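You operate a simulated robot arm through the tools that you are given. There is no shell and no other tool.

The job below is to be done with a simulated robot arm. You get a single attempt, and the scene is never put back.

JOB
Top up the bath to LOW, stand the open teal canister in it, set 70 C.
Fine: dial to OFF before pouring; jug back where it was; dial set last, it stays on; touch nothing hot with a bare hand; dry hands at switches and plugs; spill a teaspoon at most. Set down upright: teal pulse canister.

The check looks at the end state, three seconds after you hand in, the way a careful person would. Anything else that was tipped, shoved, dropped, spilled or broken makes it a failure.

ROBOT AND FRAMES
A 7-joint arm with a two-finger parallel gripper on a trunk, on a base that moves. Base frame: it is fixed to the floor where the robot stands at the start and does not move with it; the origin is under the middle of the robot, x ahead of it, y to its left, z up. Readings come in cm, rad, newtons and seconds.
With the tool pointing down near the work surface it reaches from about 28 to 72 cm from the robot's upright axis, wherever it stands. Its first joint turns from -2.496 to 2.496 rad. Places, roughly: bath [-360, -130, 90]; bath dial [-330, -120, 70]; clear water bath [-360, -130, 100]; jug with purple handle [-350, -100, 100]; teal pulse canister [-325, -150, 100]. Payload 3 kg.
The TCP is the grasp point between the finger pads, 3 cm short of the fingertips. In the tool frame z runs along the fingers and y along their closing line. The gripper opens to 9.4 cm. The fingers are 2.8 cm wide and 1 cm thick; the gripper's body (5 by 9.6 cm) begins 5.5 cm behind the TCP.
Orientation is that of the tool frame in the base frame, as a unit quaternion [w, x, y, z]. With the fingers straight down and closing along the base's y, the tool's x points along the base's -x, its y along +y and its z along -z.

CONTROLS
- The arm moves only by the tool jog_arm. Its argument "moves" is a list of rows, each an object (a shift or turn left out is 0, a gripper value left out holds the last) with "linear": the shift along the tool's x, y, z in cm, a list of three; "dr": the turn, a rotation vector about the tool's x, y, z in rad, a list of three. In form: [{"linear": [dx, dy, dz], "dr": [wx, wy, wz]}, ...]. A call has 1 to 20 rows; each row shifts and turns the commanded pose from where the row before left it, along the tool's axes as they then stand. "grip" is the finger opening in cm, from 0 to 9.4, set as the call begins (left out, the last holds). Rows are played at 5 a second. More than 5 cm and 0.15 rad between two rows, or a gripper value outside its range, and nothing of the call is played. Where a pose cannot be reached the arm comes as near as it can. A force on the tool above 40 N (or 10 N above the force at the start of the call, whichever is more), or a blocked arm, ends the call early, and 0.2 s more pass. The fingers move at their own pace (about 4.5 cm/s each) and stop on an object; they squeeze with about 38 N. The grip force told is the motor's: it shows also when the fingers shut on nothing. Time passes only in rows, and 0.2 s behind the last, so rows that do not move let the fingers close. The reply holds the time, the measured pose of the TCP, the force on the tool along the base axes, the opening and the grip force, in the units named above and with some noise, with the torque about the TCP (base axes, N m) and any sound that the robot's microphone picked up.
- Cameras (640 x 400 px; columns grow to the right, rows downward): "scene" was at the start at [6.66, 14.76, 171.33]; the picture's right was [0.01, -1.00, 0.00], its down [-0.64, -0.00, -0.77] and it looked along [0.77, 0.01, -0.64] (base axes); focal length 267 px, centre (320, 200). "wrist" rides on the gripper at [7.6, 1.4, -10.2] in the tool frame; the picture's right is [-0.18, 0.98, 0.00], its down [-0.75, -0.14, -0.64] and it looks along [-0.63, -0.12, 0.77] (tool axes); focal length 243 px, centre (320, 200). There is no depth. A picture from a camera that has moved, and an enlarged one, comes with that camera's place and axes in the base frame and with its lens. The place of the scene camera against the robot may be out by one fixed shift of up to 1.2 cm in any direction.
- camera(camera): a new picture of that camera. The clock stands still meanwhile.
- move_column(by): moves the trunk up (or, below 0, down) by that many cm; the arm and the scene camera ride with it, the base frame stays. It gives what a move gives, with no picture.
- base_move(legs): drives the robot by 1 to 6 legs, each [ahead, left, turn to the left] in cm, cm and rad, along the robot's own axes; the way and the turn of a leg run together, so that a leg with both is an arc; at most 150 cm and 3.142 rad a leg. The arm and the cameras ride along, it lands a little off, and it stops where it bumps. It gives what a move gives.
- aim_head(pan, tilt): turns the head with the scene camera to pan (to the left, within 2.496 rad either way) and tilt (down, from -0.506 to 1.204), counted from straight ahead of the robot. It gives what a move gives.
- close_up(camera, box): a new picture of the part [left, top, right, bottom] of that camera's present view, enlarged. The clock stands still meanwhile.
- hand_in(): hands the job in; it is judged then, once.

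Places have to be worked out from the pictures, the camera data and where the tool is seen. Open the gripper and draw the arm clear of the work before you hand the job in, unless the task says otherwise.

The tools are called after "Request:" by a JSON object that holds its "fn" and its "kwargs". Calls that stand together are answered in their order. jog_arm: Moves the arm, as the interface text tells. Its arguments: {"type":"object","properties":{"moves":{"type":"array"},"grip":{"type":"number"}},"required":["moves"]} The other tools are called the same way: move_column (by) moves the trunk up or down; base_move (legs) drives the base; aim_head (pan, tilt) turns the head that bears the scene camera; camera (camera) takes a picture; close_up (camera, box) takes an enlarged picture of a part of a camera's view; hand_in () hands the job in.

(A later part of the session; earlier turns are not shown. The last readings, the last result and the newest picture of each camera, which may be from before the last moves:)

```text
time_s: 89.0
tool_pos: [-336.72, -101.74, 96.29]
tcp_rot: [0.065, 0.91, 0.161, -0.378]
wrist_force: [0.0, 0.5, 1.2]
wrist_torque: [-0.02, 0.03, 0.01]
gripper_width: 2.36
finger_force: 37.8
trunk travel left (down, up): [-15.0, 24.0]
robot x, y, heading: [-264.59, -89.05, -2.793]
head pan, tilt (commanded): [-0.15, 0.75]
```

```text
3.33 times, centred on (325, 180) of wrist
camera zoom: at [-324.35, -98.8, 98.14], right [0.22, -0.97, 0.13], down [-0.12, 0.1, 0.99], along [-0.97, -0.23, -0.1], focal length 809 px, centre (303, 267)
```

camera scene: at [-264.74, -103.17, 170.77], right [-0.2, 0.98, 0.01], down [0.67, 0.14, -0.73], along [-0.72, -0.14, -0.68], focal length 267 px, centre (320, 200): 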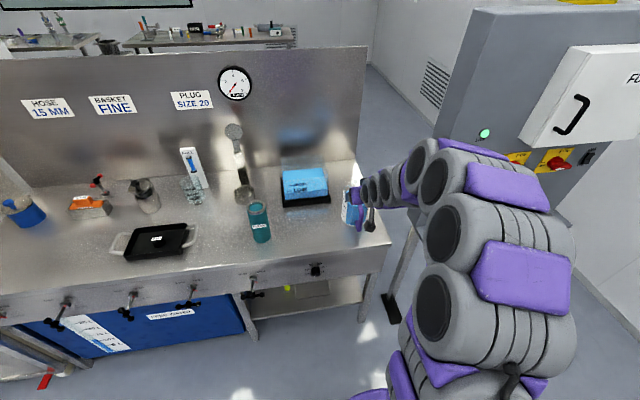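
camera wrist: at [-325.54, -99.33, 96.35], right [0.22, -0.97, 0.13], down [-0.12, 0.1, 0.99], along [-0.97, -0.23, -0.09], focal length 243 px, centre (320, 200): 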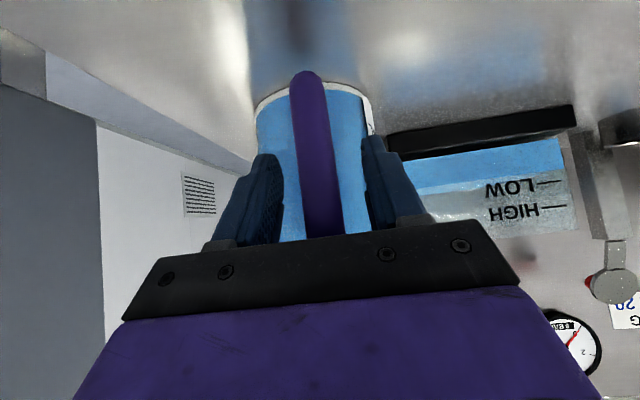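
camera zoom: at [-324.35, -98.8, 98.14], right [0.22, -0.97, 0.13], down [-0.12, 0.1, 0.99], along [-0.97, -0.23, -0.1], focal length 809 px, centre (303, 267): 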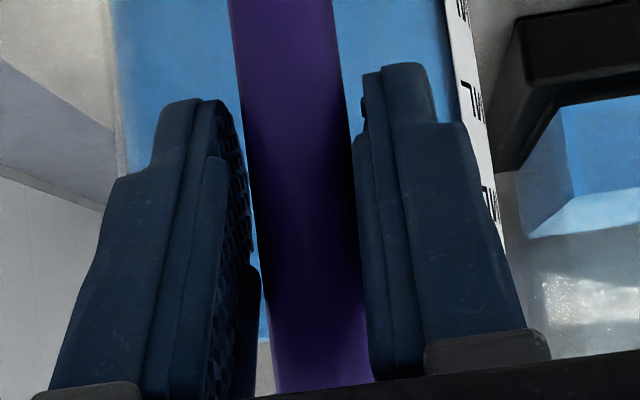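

It stops at the same 2.36 cm, so that is the handle's real width and it is squeezed. I'll do a clean lift test of 1 cm from here and look at force and picture right after.

Request:
{"fn": "jog_arm", "kwargs": {"moves": [{"linear": [-0.35, 0, -0.35]}, {"linear": [-0.35, 0, -0.35]}], "grip": 0}}

Request:
{"fn": "close_up", "kwargs": {"camera": "wrist", "box": [230, 60, 400, 250]}}

Request:
{"fn": "close_up", "kwargs": {"camera": "scene", "box": [310, 160, 390, 230]}}

```text
time_s: 89.6
tool_pos: [-336.8, -101.96, 97.15]
tcp_rot: [0.066, 0.909, 0.162, -0.378]
wrist_force: [0.6, 0.3, -2.0]
wrist_torque: [0.0, -0.2, 0.01]
gripper_width: 2.33
finger_force: 37.8
trunk travel left (down, up): [-15.0, 24.0]
robot x, y, heading: [-264.58, -89.48, -2.795]
head pan, tilt (commanded): [-0.15, 0.75]
```

```text
2.11 times, centred on (315, 155) of wrist
camera zoom: at [-324.36, -98.8, 99.12], right [0.22, -0.97, 0.13], down [-0.12, 0.1, 0.99], along [-0.97, -0.23, -0.1], focal length 511 px, centre (330, 295)
```

zoom: 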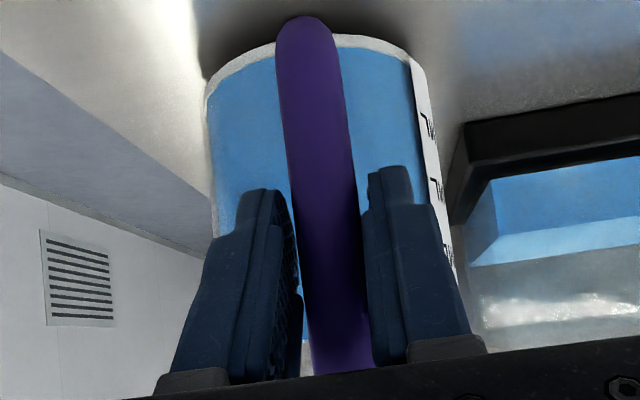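

```text
5.71 times, centred on (350, 195) of scene
camera zoom: at [-265.1, -102.32, 170.84], right [-0.2, 0.98, 0.0], down [0.67, 0.13, -0.73], along [-0.72, -0.14, -0.68], focal length 1525 px, centre (149, 229)
```

zoom: 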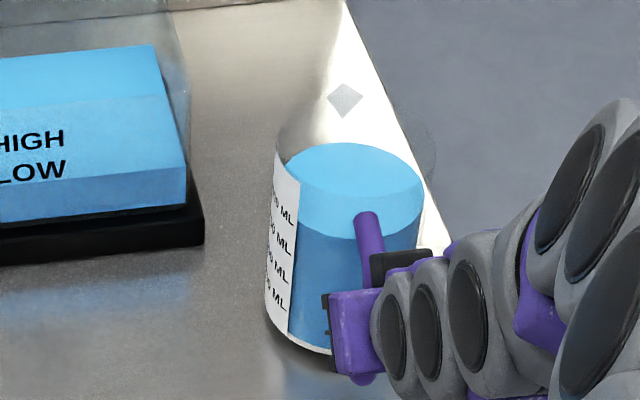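

Now the jug is lifted clear (a shadow shows beneath it) and rides level with the hand; it weighs only about 2 N. I'll raise it 18 cm, well above the tank rim, and check it is still level.

Request:
{"fn": "jog_arm", "kwargs": {"moves": [{"linear": [-1.4, 0, -1.4]}, {"linear": [-2.1, 0, -2.1]}, {"linear": [-2.1, 0, -2.1]}, {"linear": [-2.1, 0, -2.1]}, {"linear": [-2.1, 0, -2.1]}, {"linear": [-2.1, 0, -2.1]}, {"linear": [-1.4, 0, -1.4]}, {"linear": [0, 0, 0]}], "grip": 0}}

Request:
{"fn": "camera", "kwargs": {"camera": "wrist"}}

Request:
{"fn": "camera", "kwargs": {"camera": "scene"}}

```text
time_s: 91.4
tool_pos: [-336.61, -101.81, 116.09]
tcp_rot: [0.066, 0.91, 0.161, -0.377]
wrist_force: [0.2, 0.5, -1.7]
wrist_torque: [0.04, -0.12, 0.01]
gripper_width: 2.34
finger_force: 38.3
trunk travel left (down, up): [-15.0, 24.0]
robot x, y, heading: [-264.38, -89.16, -2.794]
head pan, tilt (commanded): [-0.15, 0.75]
```

```text
taken
camera wrist: at [-324.27, -98.84, 117.93], right [0.22, -0.97, 0.13], down [-0.12, 0.1, 0.99], along [-0.97, -0.23, -0.1], focal length 243 px, centre (320, 200)
```

wrist: 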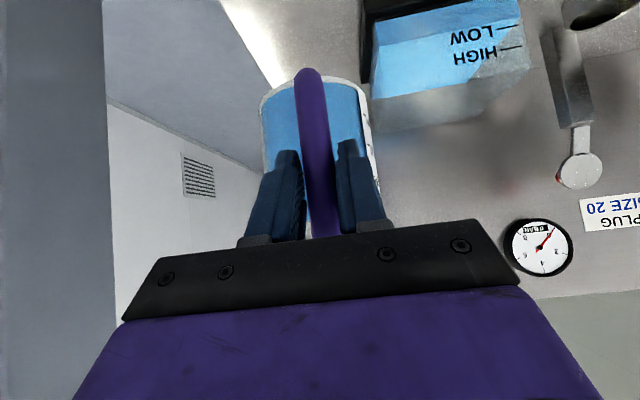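

```text
taken
camera scene: at [-265.06, -102.32, 170.84], right [-0.2, 0.98, 0.0], down [0.67, 0.13, -0.73], along [-0.72, -0.14, -0.68], focal length 267 px, centre (320, 200)
```

scene: 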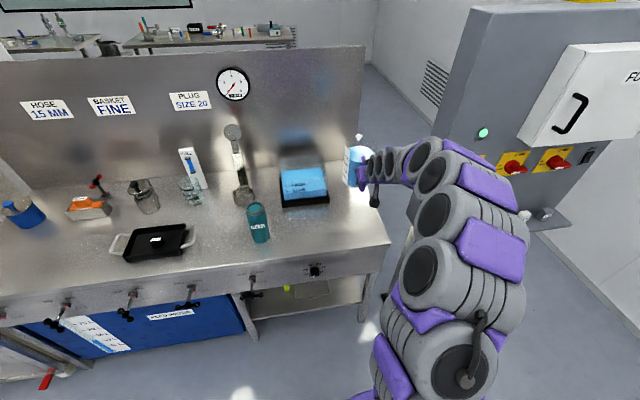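

The jug is held steady at z 116 (bottom about 104, above the tank rim at about 100). I'll retract 15 cm horizontally, then bring the base forward and left so the jug ends up in front of the bath.

Request:
{"fn": "jog_arm", "kwargs": {"moves": [{"linear": [2.1, 0, -2.1]}, {"linear": [2.1, 0, -2.1]}, {"linear": [2.1, 0, -2.1]}, {"linear": [2.1, 0, -2.1]}, {"linear": [2.1, 0, -2.1]}, {"linear": [0, 0, 0]}], "grip": 0}}

Request:
{"fn": "base_move", "kwargs": {"legs": [[10, 20, 0]]}}

Request:
{"fn": "camera", "kwargs": {"camera": "scene"}}

Request:
{"fn": "camera", "kwargs": {"camera": "wrist"}}

```text
time_s: 92.8
tool_pos: [-322.69, -96.73, 115.95]
tcp_rot: [0.066, 0.91, 0.162, -0.377]
wrist_force: [-0.8, 0.9, -1.3]
wrist_torque: [0.06, -0.13, 0.02]
gripper_width: 2.35
finger_force: 38.2
trunk travel left (down, up): [-15.0, 24.0]
robot x, y, heading: [-264.57, -88.7, -2.794]
head pan, tilt (commanded): [-0.15, 0.75]
```

```text
time_s: 94.5
tool_pos: [-325.59, -118.48, 116.02]
tcp_rot: [0.068, 0.91, 0.16, -0.377]
wrist_force: [0.2, 0.5, -2.0]
wrist_torque: [0.02, -0.14, -0.01]
gripper_width: 2.35
finger_force: 37.4
trunk travel left (down, up): [-15.0, 24.0]
robot x, y, heading: [-267.28, -110.94, -2.795]
head pan, tilt (commanded): [-0.15, 0.75]
```

```text
taken
camera scene: at [-267.68, -124.19, 170.87], right [-0.19, 0.98, 0.0], down [0.67, 0.13, -0.73], along [-0.72, -0.14, -0.68], focal length 267 px, centre (320, 200)
```

scene: 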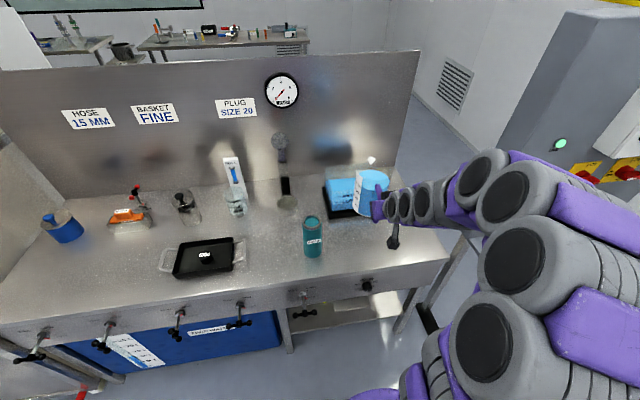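

```text
taken
camera wrist: at [-313.1, -115.46, 117.84], right [0.21, -0.97, 0.13], down [-0.12, 0.11, 0.99], along [-0.97, -0.23, -0.1], focal length 243 px, centre (320, 200)
```

wrist: 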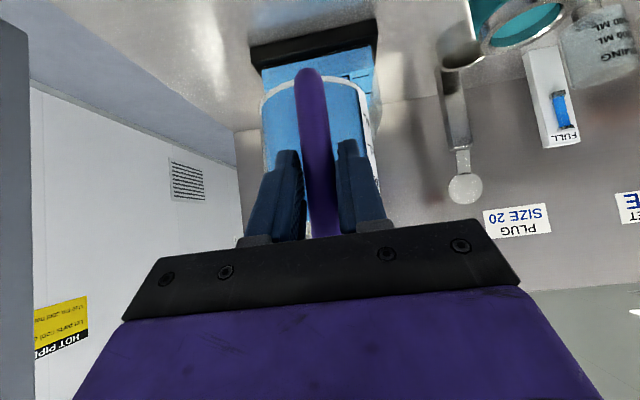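

The spout projects where I expect in the scene view, so my jug geometry holds (spout about 17 cm ahead and 4.4 cm above the TCP). I'll tilt the jug 30° here, safely below its pouring angle of about 36°, then bring the base 13 cm closer.

Request:
{"fn": "jog_arm", "kwargs": {"moves": [{"dr": [-0.0064, 0.0869, 0.0054]}, {"dr": [-0.0064, 0.0869, 0.0054]}, {"dr": [-0.0064, 0.0869, 0.0054]}, {"dr": [-0.0064, 0.0869, 0.0054]}, {"dr": [0, 0, 0]}], "grip": 0}}

Request:
{"fn": "camera", "kwargs": {"camera": "scene"}}

Request:
{"fn": "close_up", "kwargs": {"camera": "scene", "box": [310, 140, 430, 240]}}

Request:
{"fn": "camera", "kwargs": {"camera": "wrist"}}

```text
time_s: 95.7
tool_pos: [-325.38, -118.58, 116.13]
tcp_rot: [0.054, 0.962, 0.165, -0.212]
wrist_force: [0.1, -0.2, -2.1]
wrist_torque: [0.04, -0.12, 0.04]
gripper_width: 2.29
finger_force: 37.9
trunk travel left (down, up): [-15.0, 24.0]
robot x, y, heading: [-266.98, -111.15, -2.795]
head pan, tilt (commanded): [-0.15, 0.75]
```

```text
taken
camera scene: at [-267.53, -124.43, 170.86], right [-0.19, 0.98, 0.0], down [0.67, 0.13, -0.73], along [-0.72, -0.14, -0.68], focal length 267 px, centre (320, 200)
```

scene: 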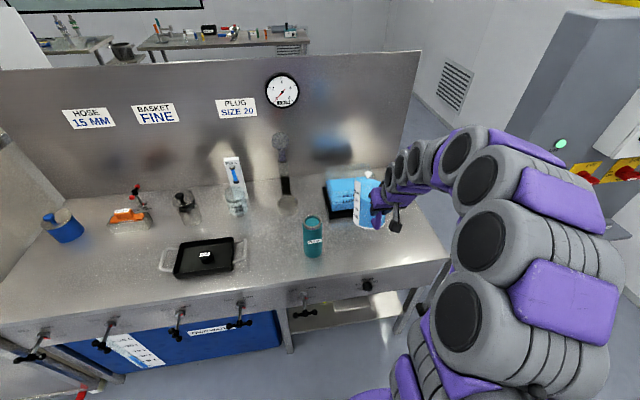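

```text
4.00 times, centred on (370, 190) of scene
camera zoom: at [-267.53, -124.43, 170.86], right [-0.19, 0.98, 0.0], down [0.67, 0.13, -0.73], along [-0.72, -0.14, -0.68], focal length 1068 px, centre (120, 240)
```

zoom: 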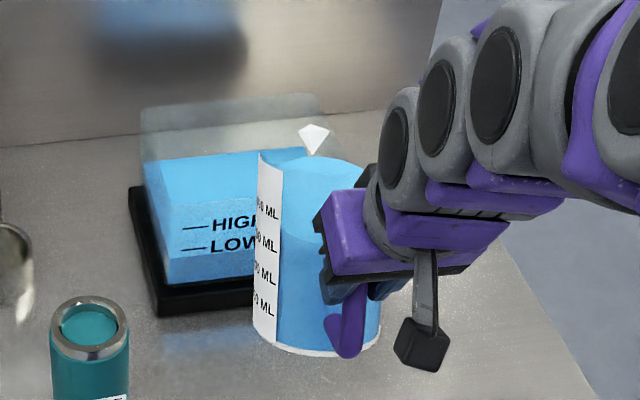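

```text
taken
camera wrist: at [-314.21, -115.94, 122.19], right [0.17, -0.98, 0.11], down [-0.44, 0.02, 0.9], along [-0.88, -0.21, -0.43], focal length 243 px, centre (320, 200)
```

wrist: 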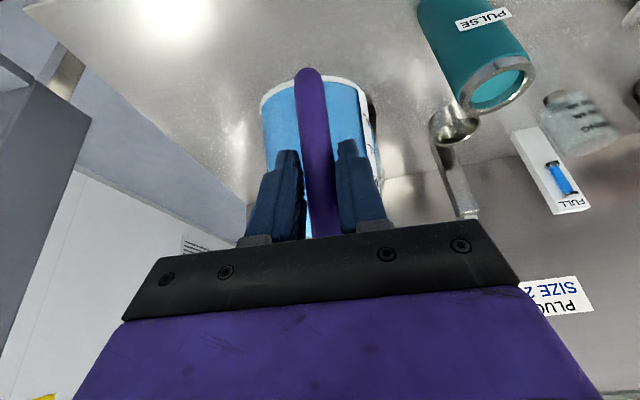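

The jug follows the hand rigidly at 20° tilt with no water near the lip. I'll drive forward 13 cm now, then measure against the tank.

Request:
{"fn": "base_move", "kwargs": {"legs": [[13, 2, 0]]}}

Request:
{"fn": "close_up", "kwargs": {"camera": "scene", "box": [300, 130, 440, 250]}}

Request:
{"fn": "camera", "kwargs": {"camera": "scene"}}

```text
time_s: 97.0
tool_pos: [-337.25, -124.39, 115.88]
tcp_rot: [0.055, 0.962, 0.164, -0.212]
wrist_force: [-0.2, 0.5, -1.6]
wrist_torque: [0.04, -0.16, 0.0]
gripper_width: 2.35
finger_force: 38.3
trunk travel left (down, up): [-15.0, 24.0]
robot x, y, heading: [-278.7, -117.42, -2.799]
head pan, tilt (commanded): [-0.15, 0.75]
```

```text
3.33 times, centred on (370, 190) of scene
camera zoom: at [-279.51, -130.13, 170.89], right [-0.19, 0.98, 0.0], down [0.67, 0.13, -0.73], along [-0.71, -0.14, -0.68], focal length 890 px, centre (153, 233)
```

zoom: 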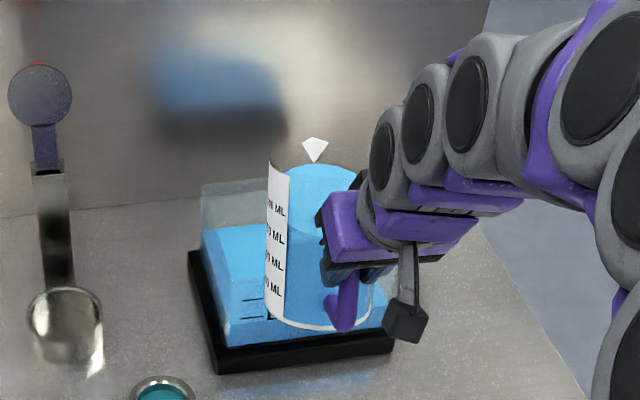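

```text
taken
camera scene: at [-279.51, -130.13, 170.89], right [-0.19, 0.98, 0.0], down [0.67, 0.13, -0.73], along [-0.71, -0.14, -0.68], focal length 267 px, centre (320, 200)
```

scene: 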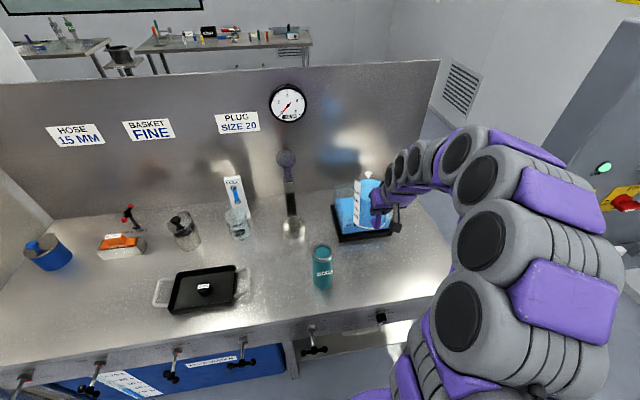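

Jug and tank are now close together; I'll zoom in to pin down the tank corners and marks relative to the spout.

Request:
{"fn": "close_up", "kwargs": {"camera": "scene", "box": [322, 170, 402, 250]}}

```text
5.00 times, centred on (362, 210) of scene
camera zoom: at [-279.51, -130.13, 170.89], right [-0.19, 0.98, 0.0], down [0.67, 0.13, -0.73], along [-0.71, -0.14, -0.68], focal length 1334 px, centre (110, 150)
```

zoom: 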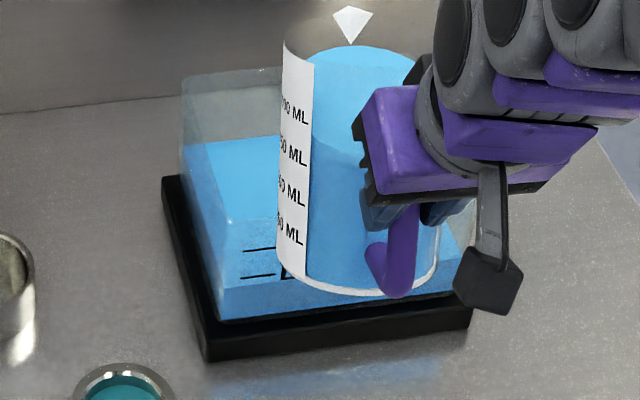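

Relative to the tank, the spout is about 2.8 cm inside the front wall and 2 cm left of centre. I'll shift it right and inward so the LOW mark stays visible, then tilt to 30°, still below pouring.

Request:
{"fn": "jog_arm", "kwargs": {"moves": [{"linear": [-1.4, -2.3, 0.4]}, {"linear": [-1.4, -2.3, 0.4]}, {"dr": [-0.0064, 0.0869, 0.0054]}, {"dr": [-0.0064, 0.0869, 0.0054]}, {"dr": [0, 0, 0]}], "grip": 0}}

Request:
{"fn": "close_up", "kwargs": {"camera": "scene", "box": [322, 150, 422, 250]}}

Request:
{"fn": "camera", "kwargs": {"camera": "wrist"}}

```text
time_s: 98.2
tool_pos: [-340.82, -121.41, 116.4]
tcp_rot: [0.046, 0.977, 0.165, -0.127]
wrist_force: [7.2, 4.2, 14.0]
wrist_torque: [-0.14, 0.32, 0.0]
gripper_width: 2.33
finger_force: 38.1
trunk travel left (down, up): [-15.0, 24.0]
robot x, y, heading: [-278.64, -117.39, -2.798]
head pan, tilt (commanded): [-0.15, 0.75]
```

```text
4.00 times, centred on (372, 200) of scene
camera zoom: at [-278.62, -130.64, 170.87], right [-0.19, 0.98, 0.0], down [0.67, 0.13, -0.73], along [-0.72, -0.14, -0.68], focal length 1068 px, centre (112, 200)
```

zoom: 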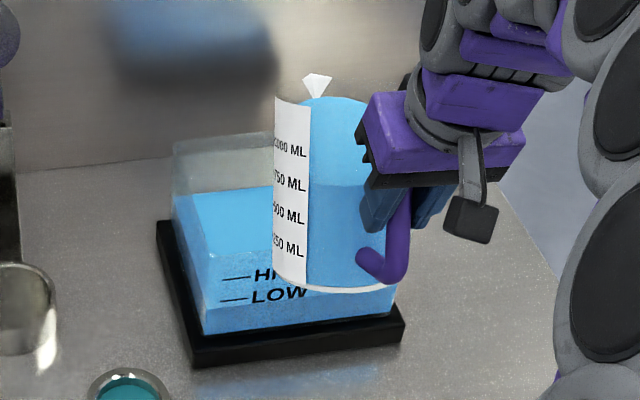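

```text
taken
camera wrist: at [-330.95, -119.06, 124.46], right [0.16, -0.98, 0.1], down [-0.59, -0.02, 0.81], along [-0.79, -0.19, -0.58], focal length 243 px, centre (320, 200)
```

wrist: 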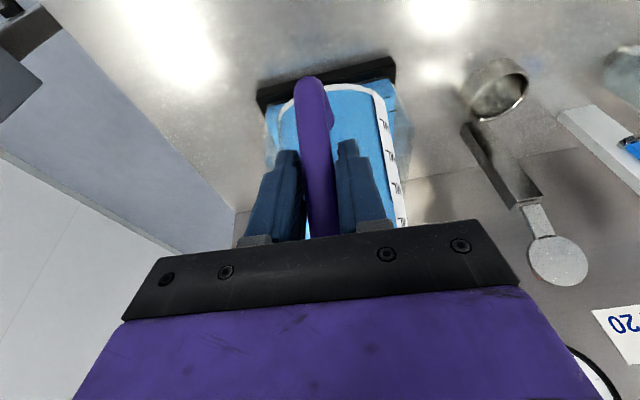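

There is a 14 N upward contact: the jug's lower front must be resting on the tank's front rim. I'll raise straight up 3 cm at once and re-examine.

Request:
{"fn": "jog_arm", "kwargs": {"moves": [{"linear": [-0.4, 0.07, -1.45]}, {"linear": [-0.4, 0.07, -1.45]}, {"linear": [0, 0, 0]}], "grip": 0}}

Request:
{"fn": "close_up", "kwargs": {"camera": "scene", "box": [322, 150, 422, 250]}}

Request:
{"fn": "camera", "kwargs": {"camera": "wrist"}}

```text
time_s: 99.0
tool_pos: [-341.06, -121.39, 119.28]
tcp_rot: [0.046, 0.977, 0.164, -0.127]
wrist_force: [-0.2, -0.1, -1.7]
wrist_torque: [0.06, -0.12, -0.01]
gripper_width: 2.35
finger_force: 37.7
trunk travel left (down, up): [-15.0, 24.0]
robot x, y, heading: [-278.62, -117.62, -2.797]
head pan, tilt (commanded): [-0.15, 0.75]
```

```text
4.00 times, centred on (372, 200) of scene
camera zoom: at [-279.17, -130.67, 170.85], right [-0.19, 0.98, 0.0], down [0.67, 0.13, -0.73], along [-0.72, -0.14, -0.68], focal length 1068 px, centre (112, 200)
```

zoom: 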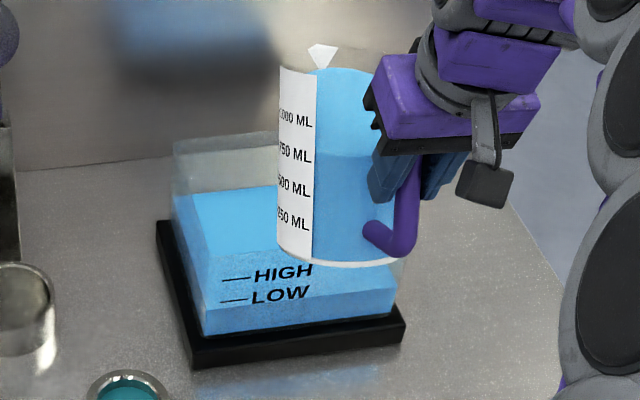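

```text
taken
camera wrist: at [-331.23, -118.99, 127.38], right [0.16, -0.98, 0.1], down [-0.59, -0.02, 0.81], along [-0.79, -0.19, -0.58], focal length 243 px, centre (320, 200)
```

wrist: 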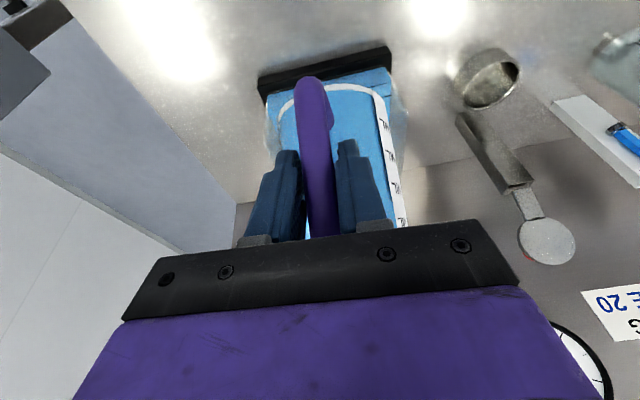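

Clear again (only the jug's own weight shows). The jug slipped a little in the grip (about 6° back and 10° to the left), leaving the spout about 5.5 cm inside the front wall and near the tank's centre line. I'll tilt 8° further about the spout-aligned axis and look.

Request:
{"fn": "jog_arm", "kwargs": {"moves": [{"linear": [-0.3, 0.03, 0.05], "dr": [0.0077, 0.0695, 0.0014]}, {"linear": [-0.3, 0.03, 0.05], "dr": [0.0077, 0.0695, 0.0014]}, {"linear": [0, 0, 0]}], "grip": 0}}

Request:
{"fn": "close_up", "kwargs": {"camera": "scene", "box": [322, 150, 422, 250]}}

Request:
{"fn": "camera", "kwargs": {"camera": "wrist"}}

```text
time_s: 99.8
tool_pos: [-341.76, -121.57, 119.37]
tcp_rot: [0.028, 0.984, 0.165, -0.06]
wrist_force: [0.1, 0.2, -2.6]
wrist_torque: [0.03, -0.08, -0.01]
gripper_width: 2.33
finger_force: 37.8
trunk travel left (down, up): [-15.0, 24.0]
robot x, y, heading: [-278.66, -117.65, -2.796]
head pan, tilt (commanded): [-0.15, 0.75]
```

```text
4.00 times, centred on (372, 200) of scene
camera zoom: at [-279.15, -130.68, 170.85], right [-0.19, 0.98, 0.0], down [0.67, 0.13, -0.73], along [-0.72, -0.14, -0.68], focal length 1068 px, centre (112, 200)
```

zoom: 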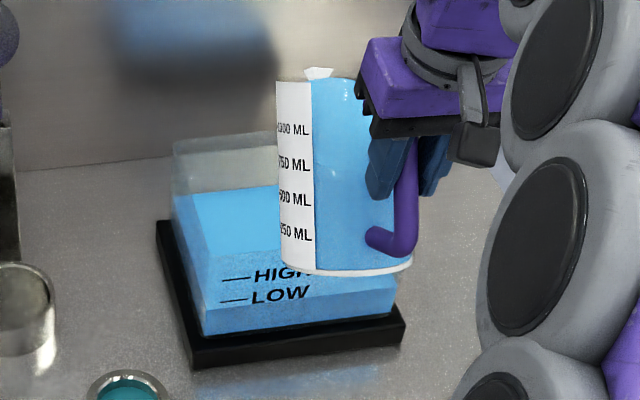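

```text
taken
camera wrist: at [-332.83, -119.76, 128.72], right [0.15, -0.99, 0.06], down [-0.68, -0.06, 0.73], along [-0.71, -0.15, -0.68], focal length 243 px, centre (320, 200)
```

wrist: 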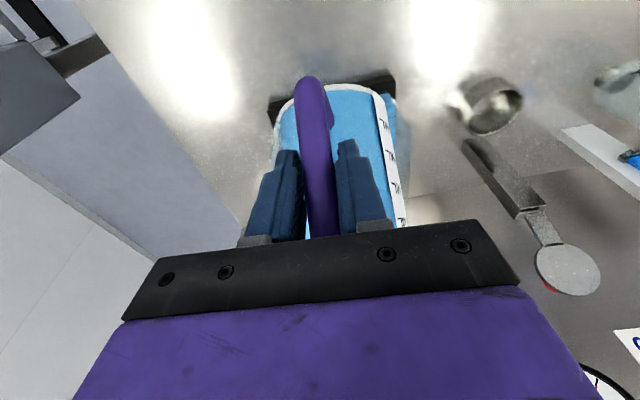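

Tilt is now about 32°; the water is approaching the lip at the spout and nothing has come out. I'll add 4°, keeping the spout over the tank.

Request:
{"fn": "jog_arm", "kwargs": {"moves": [{"linear": [-0.2, 0.02, 0.0], "dr": [0.0039, 0.0348, 0.0007]}, {"linear": [-0.2, 0.02, 0.0], "dr": [0.0039, 0.0348, 0.0007]}, {"linear": [0, 0, 0]}], "grip": 0}}

Request:
{"fn": "close_up", "kwargs": {"camera": "scene", "box": [322, 150, 422, 250]}}

```text
time_s: 100.6
tool_pos: [-342.07, -121.77, 119.5]
tcp_rot: [0.019, 0.986, 0.165, -0.026]
wrist_force: [0.3, -0.3, -2.1]
wrist_torque: [0.03, -0.07, 0.02]
gripper_width: 2.33
finger_force: 37.6
trunk travel left (down, up): [-15.0, 24.0]
robot x, y, heading: [-278.98, -117.28, -2.793]
head pan, tilt (commanded): [-0.15, 0.75]
```

```text
4.00 times, centred on (372, 200) of scene
camera zoom: at [-279.18, -130.68, 170.85], right [-0.19, 0.98, 0.0], down [0.67, 0.13, -0.73], along [-0.72, -0.14, -0.68], focal length 1068 px, centre (112, 200)
```

zoom: 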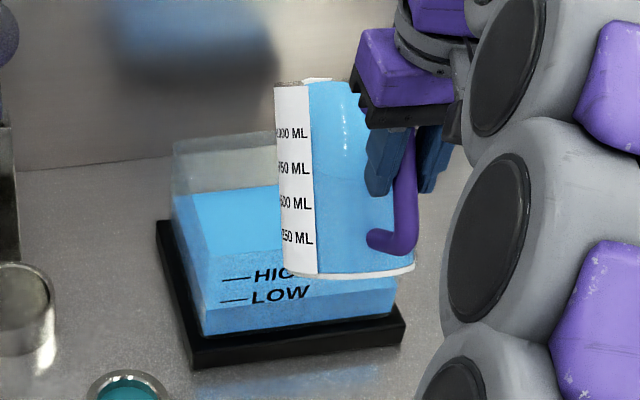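

I can't see a stream from here because the jug hides it, so I'll use the water line against the LOW mark as gauge and zoom in for a baseline.

Request:
{"fn": "close_up", "kwargs": {"camera": "scene", "box": [340, 208, 380, 236]}}

```text
14.29 times, centred on (360, 222) of scene
camera zoom: at [-279.18, -130.68, 170.85], right [-0.19, 0.98, 0.0], down [0.67, 0.13, -0.73], along [-0.72, -0.14, -0.68], focal length 3812 px, centre (-251, -114)
```

zoom: 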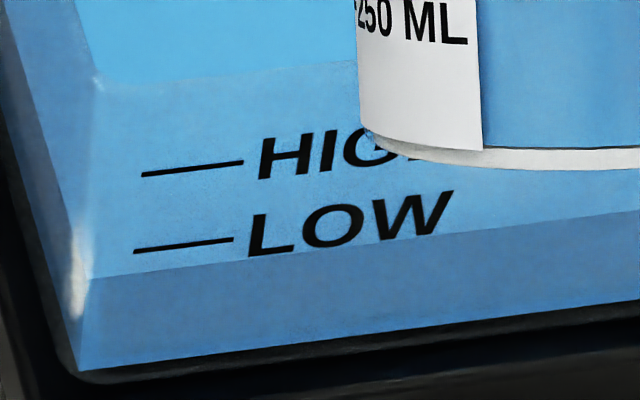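

The water line has come up: it is now only 0.26 of the LOW–HIGH gap below LOW (0.42 before), so water is already flowing into the tank. I'll hold still briefly and watch the level.

Request:
{"fn": "jog_arm", "kwargs": {"moves": [{"linear": [0, 0, 0]}], "grip": 0}}

Request:
{"fn": "close_up", "kwargs": {"camera": "scene", "box": [340, 208, 380, 236]}}

```text
time_s: 101.0
tool_pos: [-342.05, -121.81, 119.46]
tcp_rot: [0.018, 0.986, 0.164, -0.025]
wrist_force: [-0.3, 0.3, -0.6]
wrist_torque: [0.03, -0.09, -0.02]
gripper_width: 2.33
finger_force: 38.5
trunk travel left (down, up): [-15.0, 24.0]
robot x, y, heading: [-279.05, -117.77, -2.791]
head pan, tilt (commanded): [-0.15, 0.75]
```

```text
14.29 times, centred on (360, 222) of scene
camera zoom: at [-279.2, -130.69, 170.85], right [-0.19, 0.98, 0.0], down [0.67, 0.13, -0.73], along [-0.72, -0.14, -0.68], focal length 3812 px, centre (-251, -114)
```

zoom: 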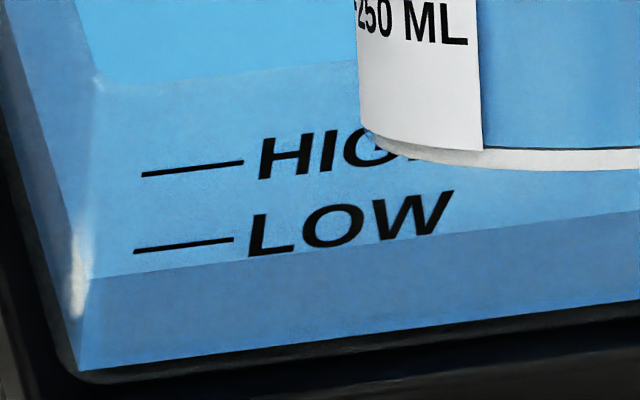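

The level held steady, so I need to know whether anything has poured at all. I'll look closely at the spout and the stream region.

Request:
{"fn": "close_up", "kwargs": {"camera": "scene", "box": [350, 160, 400, 200]}}

Request:
{"fn": "close_up", "kwargs": {"camera": "scene", "box": [325, 165, 405, 245]}}

```text
10.00 times, centred on (375, 180) of scene
camera zoom: at [-279.2, -130.69, 170.85], right [-0.19, 0.98, 0.0], down [0.67, 0.13, -0.73], along [-0.72, -0.14, -0.68], focal length 2669 px, centre (-230, 400)
```

zoom: 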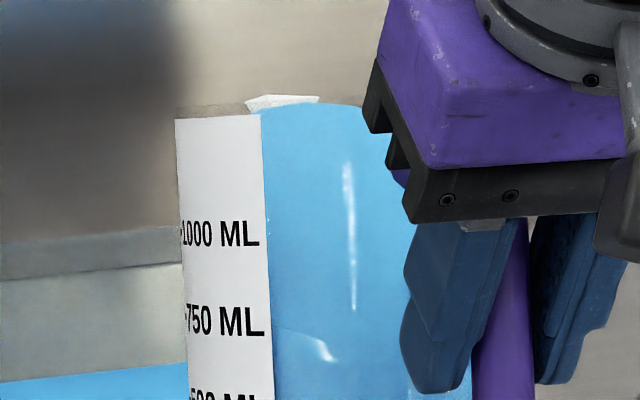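

```text
5.00 times, centred on (365, 205) of scene
camera zoom: at [-279.2, -130.69, 170.85], right [-0.19, 0.98, 0.0], down [0.67, 0.13, -0.73], along [-0.72, -0.14, -0.68], focal length 1334 px, centre (95, 175)
```

zoom: 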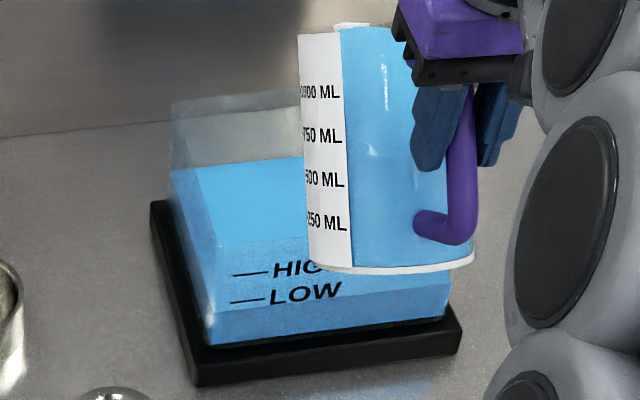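

Water is right up at the lip near the spout but the stream isn't visible yet. I'll tilt 2.5° more and re-measure with the same zoom.

Request:
{"fn": "jog_arm", "kwargs": {"moves": [{"linear": [-0.15, 0.02, 0.0], "dr": [0.0048, 0.0434, 0.0009]}, {"linear": [0, 0, 0]}], "grip": 0}}

Request:
{"fn": "close_up", "kwargs": {"camera": "scene", "box": [340, 208, 380, 236]}}

Request:
{"fn": "close_up", "kwargs": {"camera": "scene", "box": [325, 165, 405, 245]}}

```text
time_s: 101.6
tool_pos: [-342.0, -121.85, 119.5]
tcp_rot: [0.013, 0.986, 0.164, -0.005]
wrist_force: [0.6, -0.4, -1.6]
wrist_torque: [0.04, -0.05, 0.02]
gripper_width: 2.34
finger_force: 37.8
trunk travel left (down, up): [-15.0, 24.0]
robot x, y, heading: [-278.87, -117.68, -2.797]
head pan, tilt (commanded): [-0.15, 0.75]
```

```text
14.29 times, centred on (360, 222) of scene
camera zoom: at [-279.17, -130.69, 170.85], right [-0.19, 0.98, 0.0], down [0.67, 0.13, -0.73], along [-0.72, -0.14, -0.68], focal length 3812 px, centre (-251, -114)
```

zoom: 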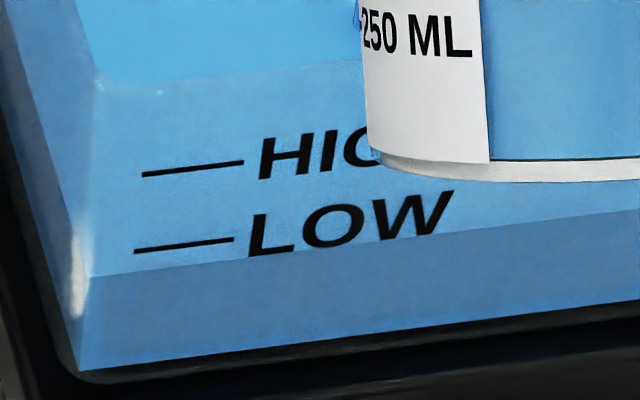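

```text
5.00 times, centred on (365, 205) of scene
camera zoom: at [-279.17, -130.69, 170.85], right [-0.19, 0.98, 0.0], down [0.67, 0.13, -0.73], along [-0.72, -0.14, -0.68], focal length 1334 px, centre (95, 175)
```

zoom: 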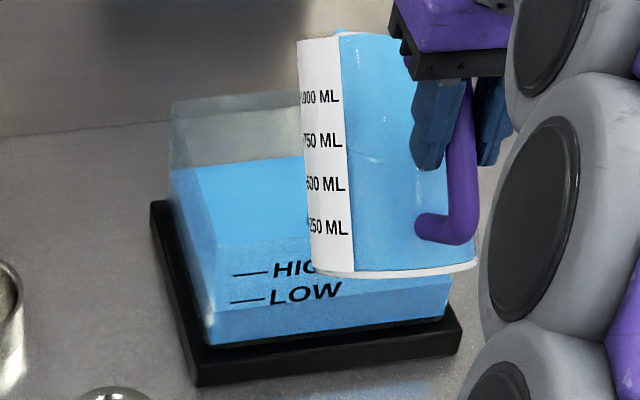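

The level hasn't changed yet. Another 2.5°.

Request:
{"fn": "jog_arm", "kwargs": {"moves": [{"linear": [-0.3, 0.02, 0.0], "dr": [0.0048, 0.0434, 0.0009]}, {"linear": [0, 0, 0]}], "grip": 0}}

Request:
{"fn": "close_up", "kwargs": {"camera": "scene", "box": [340, 208, 380, 236]}}

Request:
{"fn": "close_up", "kwargs": {"camera": "scene", "box": [325, 165, 405, 245]}}

```text
time_s: 102.2
tool_pos: [-342.35, -121.96, 119.59]
tcp_rot: [0.007, 0.986, 0.164, 0.015]
wrist_force: [0.4, 0.3, -2.6]
wrist_torque: [0.02, -0.07, -0.03]
gripper_width: 2.33
finger_force: 37.9
trunk travel left (down, up): [-15.0, 24.0]
robot x, y, heading: [-278.62, -117.47, -2.795]
head pan, tilt (commanded): [-0.15, 0.75]
```

```text
14.29 times, centred on (360, 222) of scene
camera zoom: at [-279.17, -130.69, 170.85], right [-0.19, 0.98, 0.0], down [0.67, 0.13, -0.73], along [-0.72, -0.14, -0.68], focal length 3812 px, centre (-251, -114)
```

zoom: 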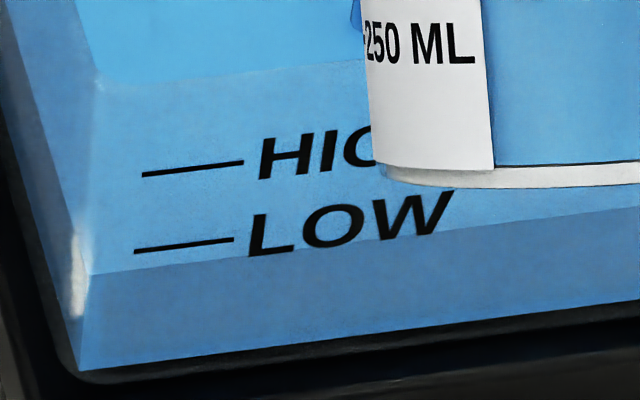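

```text
5.00 times, centred on (365, 205) of scene
camera zoom: at [-279.17, -130.69, 170.85], right [-0.19, 0.98, 0.0], down [0.67, 0.13, -0.73], along [-0.72, -0.14, -0.68], focal length 1334 px, centre (95, 175)
```

zoom: 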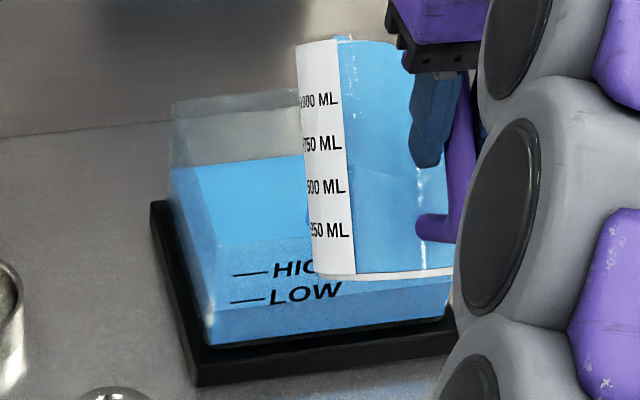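

The line has started to rise (3 px), so water is now flowing. I'll hold a moment to see how far it settles at this tilt.

Request:
{"fn": "jog_arm", "kwargs": {"moves": [{"linear": [0, 0, 0]}, {"linear": [0, 0, 0]}, {"linear": [0, 0, 0]}], "grip": 0}}

Request:
{"fn": "close_up", "kwargs": {"camera": "scene", "box": [340, 208, 380, 236]}}

Request:
{"fn": "close_up", "kwargs": {"camera": "scene", "box": [320, 160, 380, 220]}}

```text
time_s: 103.0
tool_pos: [-342.33, -121.94, 119.5]
tcp_rot: [0.006, 0.986, 0.165, 0.016]
wrist_force: [-0.1, -0.2, -1.8]
wrist_torque: [0.04, -0.09, 0.02]
gripper_width: 2.32
finger_force: 37.8
trunk travel left (down, up): [-15.0, 24.0]
robot x, y, heading: [-278.39, -117.55, -2.795]
head pan, tilt (commanded): [-0.15, 0.75]
```

```text
14.29 times, centred on (360, 222) of scene
camera zoom: at [-279.22, -130.7, 170.85], right [-0.19, 0.98, 0.0], down [0.67, 0.13, -0.73], along [-0.72, -0.14, -0.68], focal length 3812 px, centre (-251, -114)
```

zoom: 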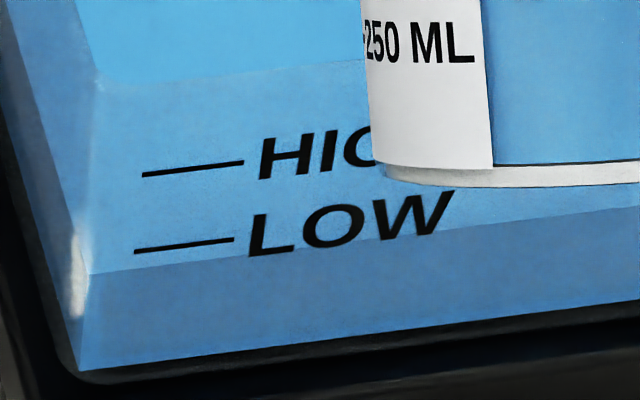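

```text
6.67 times, centred on (350, 190) of scene
camera zoom: at [-279.22, -130.7, 170.85], right [-0.19, 0.98, 0.0], down [0.67, 0.13, -0.73], along [-0.72, -0.14, -0.68], focal length 1779 px, centre (120, 267)
```

zoom: 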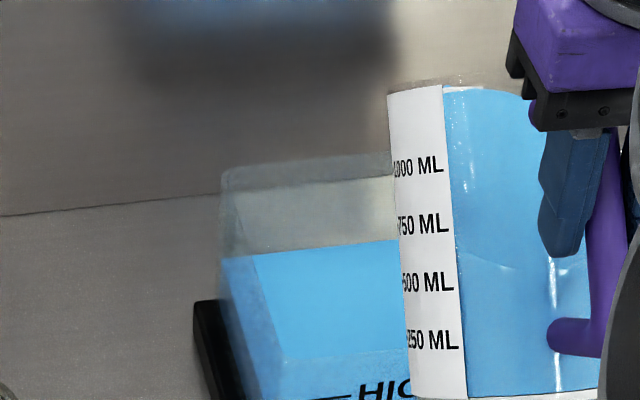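

It settles at each tilt, about 35 mL per 2.5° as expected from the geometry. I'll go on in 6° steps while moving the hand forward to keep the spout over the tank.

Request:
{"fn": "jog_arm", "kwargs": {"moves": [{"linear": [-0.6, 0.05, 0.0], "dr": [0.0058, 0.052, 0.001]}, {"linear": [-0.6, 0.05, 0.0], "dr": [0.0058, 0.052, 0.001]}, {"linear": [0, 0, 0]}, {"linear": [0, 0, 0]}], "grip": 0}}

Request:
{"fn": "close_up", "kwargs": {"camera": "scene", "box": [340, 208, 380, 236]}}

Request:
{"fn": "camera", "kwargs": {"camera": "scene"}}

```text
time_s: 104.0
tool_pos: [-343.5, -122.43, 119.51]
tcp_rot: [-0.009, 0.984, 0.164, 0.067]
wrist_force: [0.2, 0.4, -1.1]
wrist_torque: [0.03, -0.02, 0.04]
gripper_width: 2.33
finger_force: 38.3
trunk travel left (down, up): [-15.0, 24.0]
robot x, y, heading: [-279.26, -117.62, -2.792]
head pan, tilt (commanded): [-0.15, 0.75]
```

```text
14.29 times, centred on (360, 222) of scene
camera zoom: at [-279.28, -130.73, 170.84], right [-0.19, 0.98, 0.0], down [0.67, 0.13, -0.73], along [-0.72, -0.14, -0.68], focal length 3812 px, centre (-251, -114)
```

zoom: 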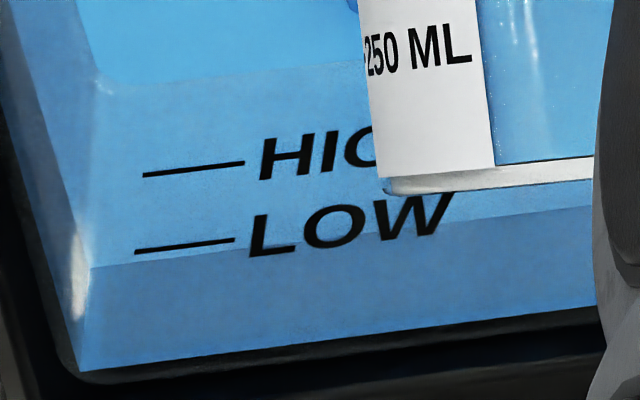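

```text
taken
camera scene: at [-279.28, -130.73, 170.84], right [-0.19, 0.98, 0.0], down [0.67, 0.13, -0.73], along [-0.72, -0.14, -0.68], focal length 267 px, centre (320, 200)
```

scene: 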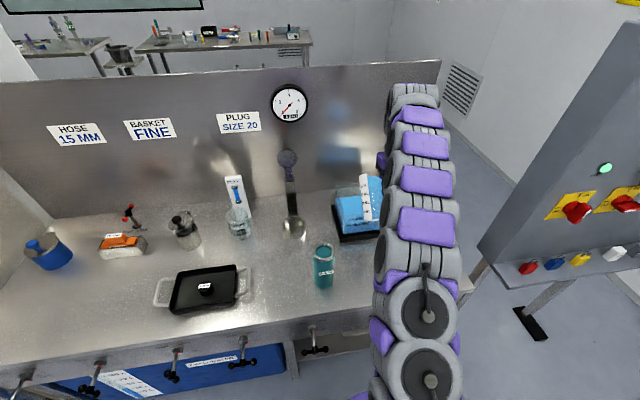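

The line is now 10 px below the LOW tick. I continue with another 6° tilt, keeping the spout in place.

Request:
{"fn": "jog_arm", "kwargs": {"moves": [{"linear": [-0.6, 0.05, -0.1], "dr": [0.0058, 0.052, 0.001]}, {"linear": [-0.6, 0.05, -0.1], "dr": [0.0058, 0.052, 0.001]}, {"linear": [0, 0, 0]}, {"linear": [0, 0, 0]}], "grip": 0}}

Request:
{"fn": "close_up", "kwargs": {"camera": "scene", "box": [340, 208, 380, 236]}}

Request:
{"fn": "close_up", "kwargs": {"camera": "scene", "box": [320, 160, 400, 240]}}

```text
time_s: 105.0
tool_pos: [-343.87, -122.59, 119.18]
tcp_rot: [-0.014, 0.982, 0.163, 0.091]
wrist_force: [0.0, 0.3, -1.0]
wrist_torque: [0.03, -0.04, -0.02]
gripper_width: 2.33
finger_force: 38.0
out of reach, approached as far as the arm can: row 2
trunk travel left (down, up): [-15.0, 24.0]
robot x, y, heading: [-278.65, -117.57, -2.797]
head pan, tilt (commanded): [-0.15, 0.75]
```

```text
14.29 times, centred on (360, 222) of scene
camera zoom: at [-279.24, -130.71, 170.85], right [-0.19, 0.98, 0.0], down [0.67, 0.13, -0.73], along [-0.72, -0.14, -0.68], focal length 3812 px, centre (-251, -114)
```

zoom: 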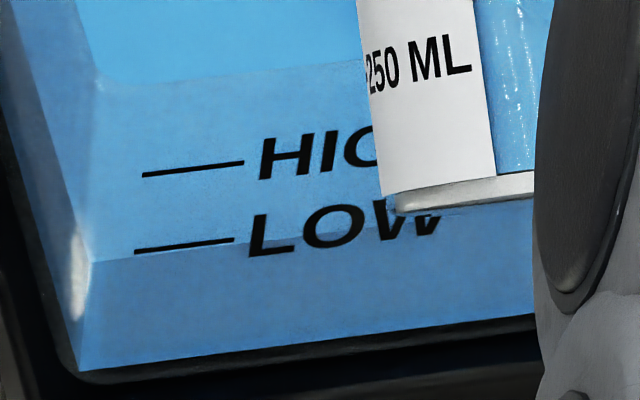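

```text
5.00 times, centred on (360, 200) of scene
camera zoom: at [-279.24, -130.71, 170.85], right [-0.19, 0.98, 0.0], down [0.67, 0.13, -0.73], along [-0.72, -0.14, -0.68], focal length 1334 px, centre (120, 200)
```

zoom: 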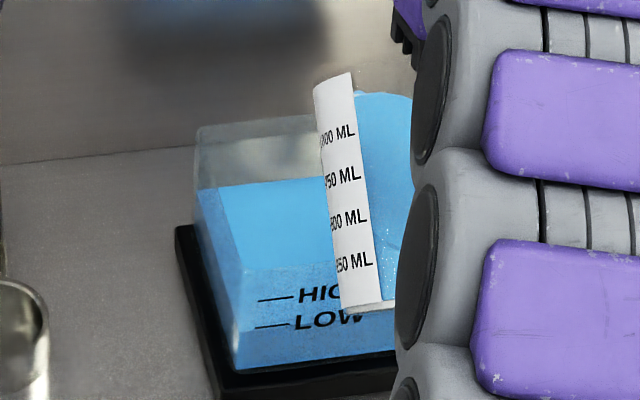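

The arm is at full stretch, with the line 4 px below the LOW tick in this view. I'll tilt back 5° to stop any flow, retract 3 cm, and bring the base 4 cm closer (there is still room to the legs).

Request:
{"fn": "jog_arm", "kwargs": {"moves": [{"linear": [0.3, 0, 0], "dr": [-0.005, -0.0434, -0.001]}, {"linear": [0.7, 0, 0], "dr": [-0.005, -0.0434, -0.001]}, {"linear": [1.0, 0, 0]}, {"linear": [1.0, 0, 0]}, {"linear": [0, 0, 0]}], "grip": 0}}

Request:
{"fn": "base_move", "kwargs": {"legs": [[4, 0, 0]]}}

Request:
{"fn": "close_up", "kwargs": {"camera": "scene", "box": [330, 160, 410, 250]}}

Request:
{"fn": "camera", "kwargs": {"camera": "scene"}}

```text
time_s: 106.2
tool_pos: [-341.17, -121.72, 119.58]
tcp_rot: [-0.003, 0.985, 0.164, 0.05]
wrist_force: [0.1, 1.0, -1.7]
wrist_torque: [0.03, -0.03, 0.01]
gripper_width: 2.34
finger_force: 37.9
trunk travel left (down, up): [-15.0, 24.0]
robot x, y, heading: [-278.6, -117.37, -2.798]
head pan, tilt (commanded): [-0.15, 0.75]
```

```text
time_s: 107.1
tool_pos: [-345.11, -123.16, 119.41]
tcp_rot: [-0.003, 0.985, 0.164, 0.051]
wrist_force: [-1.5, 0.2, -2.0]
wrist_torque: [0.04, -0.09, -0.02]
gripper_width: 2.32
finger_force: 37.8
trunk travel left (down, up): [-15.0, 24.0]
robot x, y, heading: [-282.44, -118.76, -2.798]
head pan, tilt (commanded): [-0.15, 0.75]
```

```text
4.44 times, centred on (370, 205) of scene
camera zoom: at [-283.25, -132.13, 170.83], right [-0.19, 0.98, 0.0], down [0.67, 0.13, -0.73], along [-0.71, -0.14, -0.69], focal length 1186 px, centre (98, 178)
```

zoom: 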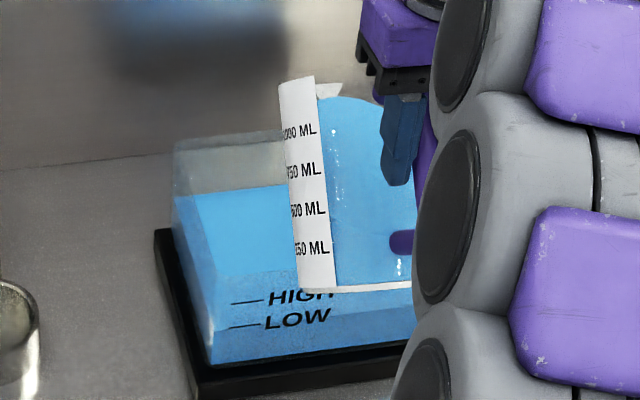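

```text
taken
camera scene: at [-283.25, -132.13, 170.83], right [-0.19, 0.98, 0.0], down [0.67, 0.13, -0.73], along [-0.71, -0.14, -0.69], focal length 267 px, centre (320, 200)
```

scene: 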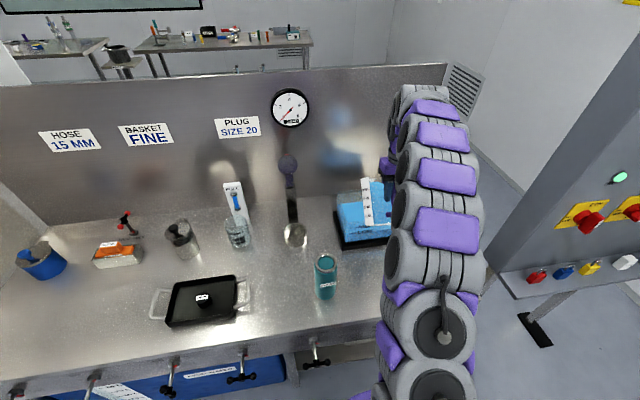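

Good margin now: spout about 7 cm inside the front wall at 45° tilt. I'll tilt 8° in place and check the level again from this camera position.

Request:
{"fn": "jog_arm", "kwargs": {"moves": [{"linear": [0, 0, 0], "dr": [0.0052, 0.0465, 0.001]}, {"linear": [0, 0, 0], "dr": [0.0052, 0.0465, 0.001]}, {"linear": [0, 0, 0], "dr": [0.0052, 0.0465, 0.001]}, {"linear": [0, 0, 0]}, {"linear": [0, 0, 0]}], "grip": 0}}

Request:
{"fn": "close_up", "kwargs": {"camera": "scene", "box": [342, 214, 382, 242]}}

Request:
{"fn": "close_up", "kwargs": {"camera": "scene", "box": [330, 160, 410, 250]}}

```text
time_s: 108.3
tool_pos: [-344.7, -123.02, 119.61]
tcp_rot: [-0.022, 0.98, 0.162, 0.116]
wrist_force: [0.1, -0.3, -2.1]
wrist_torque: [0.02, -0.04, -0.01]
gripper_width: 2.32
finger_force: 37.9
trunk travel left (down, up): [-15.0, 24.0]
robot x, y, heading: [-282.92, -118.5, -2.797]
head pan, tilt (commanded): [-0.15, 0.75]
```

```text
14.29 times, centred on (362, 228) of scene
camera zoom: at [-283.01, -132.07, 170.84], right [-0.19, 0.98, 0.0], down [0.67, 0.13, -0.73], along [-0.72, -0.14, -0.68], focal length 3812 px, centre (-280, -200)
```

zoom: 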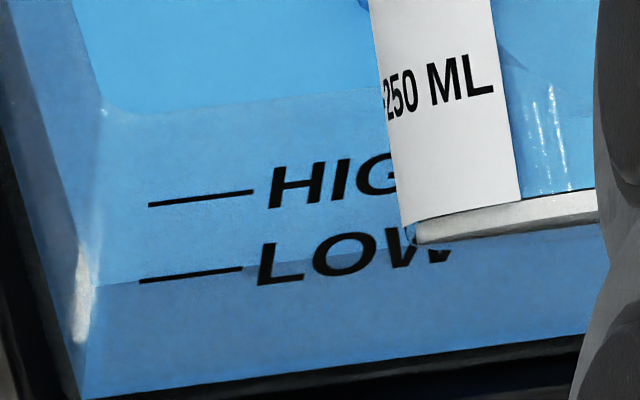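

```text
4.44 times, centred on (370, 205) of scene
camera zoom: at [-283.01, -132.07, 170.84], right [-0.19, 0.98, 0.0], down [0.67, 0.13, -0.73], along [-0.72, -0.14, -0.68], focal length 1186 px, centre (98, 178)
```

zoom: 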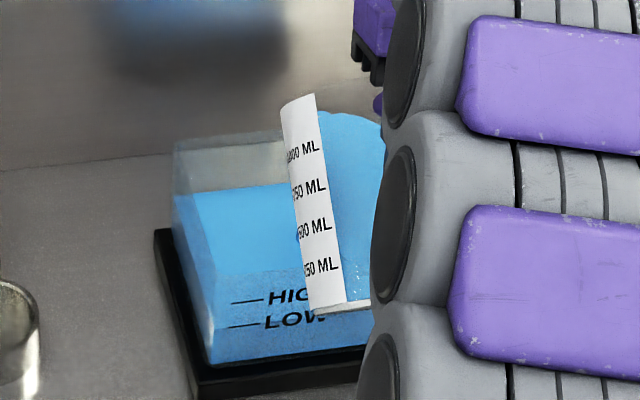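

The line now reads about 2 px above the LOW tick, but that view is steep and the wall is thick: from the three baseline views the true level is still about 0.7–0.9 cm under LOW. I'll tilt 6° more.

Request:
{"fn": "jog_arm", "kwargs": {"moves": [{"linear": [0, 0, 0], "dr": [0.0058, 0.052, 0.001]}, {"linear": [0, 0, 0], "dr": [0.0058, 0.052, 0.001]}, {"linear": [0, 0, 0]}, {"linear": [0, 0, 0]}, {"linear": [0, 0, 0]}], "grip": 0}}

Request:
{"fn": "close_up", "kwargs": {"camera": "scene", "box": [342, 214, 382, 242]}}

Request:
{"fn": "close_up", "kwargs": {"camera": "scene", "box": [330, 160, 410, 250]}}

```text
time_s: 109.5
tool_pos: [-342.58, -122.62, 117.12]
tcp_rot: [-0.037, 0.972, 0.161, 0.167]
wrist_force: [0.4, 1.1, -1.6]
wrist_torque: [0.02, -0.05, 0.0]
gripper_width: 2.34
finger_force: 38.5
out of reach, approached as far as the arm can: row 1, 2
trunk travel left (down, up): [-15.0, 24.0]
robot x, y, heading: [-282.34, -119.08, -2.796]
head pan, tilt (commanded): [-0.15, 0.75]
```

```text
14.29 times, centred on (362, 228) of scene
camera zoom: at [-282.98, -132.05, 170.84], right [-0.19, 0.98, 0.0], down [0.67, 0.13, -0.73], along [-0.72, -0.14, -0.68], focal length 3812 px, centre (-280, -200)
```

zoom: 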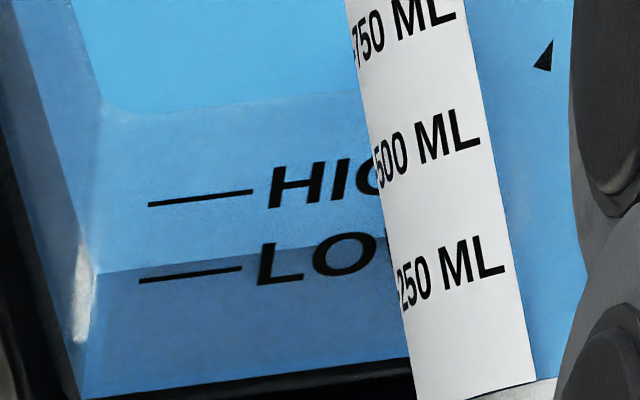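

```text
4.44 times, centred on (370, 205) of scene
camera zoom: at [-282.98, -132.05, 170.84], right [-0.19, 0.98, 0.0], down [0.67, 0.13, -0.73], along [-0.72, -0.14, -0.68], focal length 1186 px, centre (98, 178)
```

zoom: 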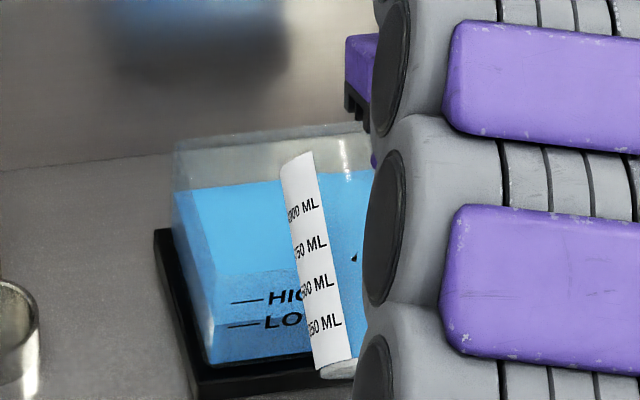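

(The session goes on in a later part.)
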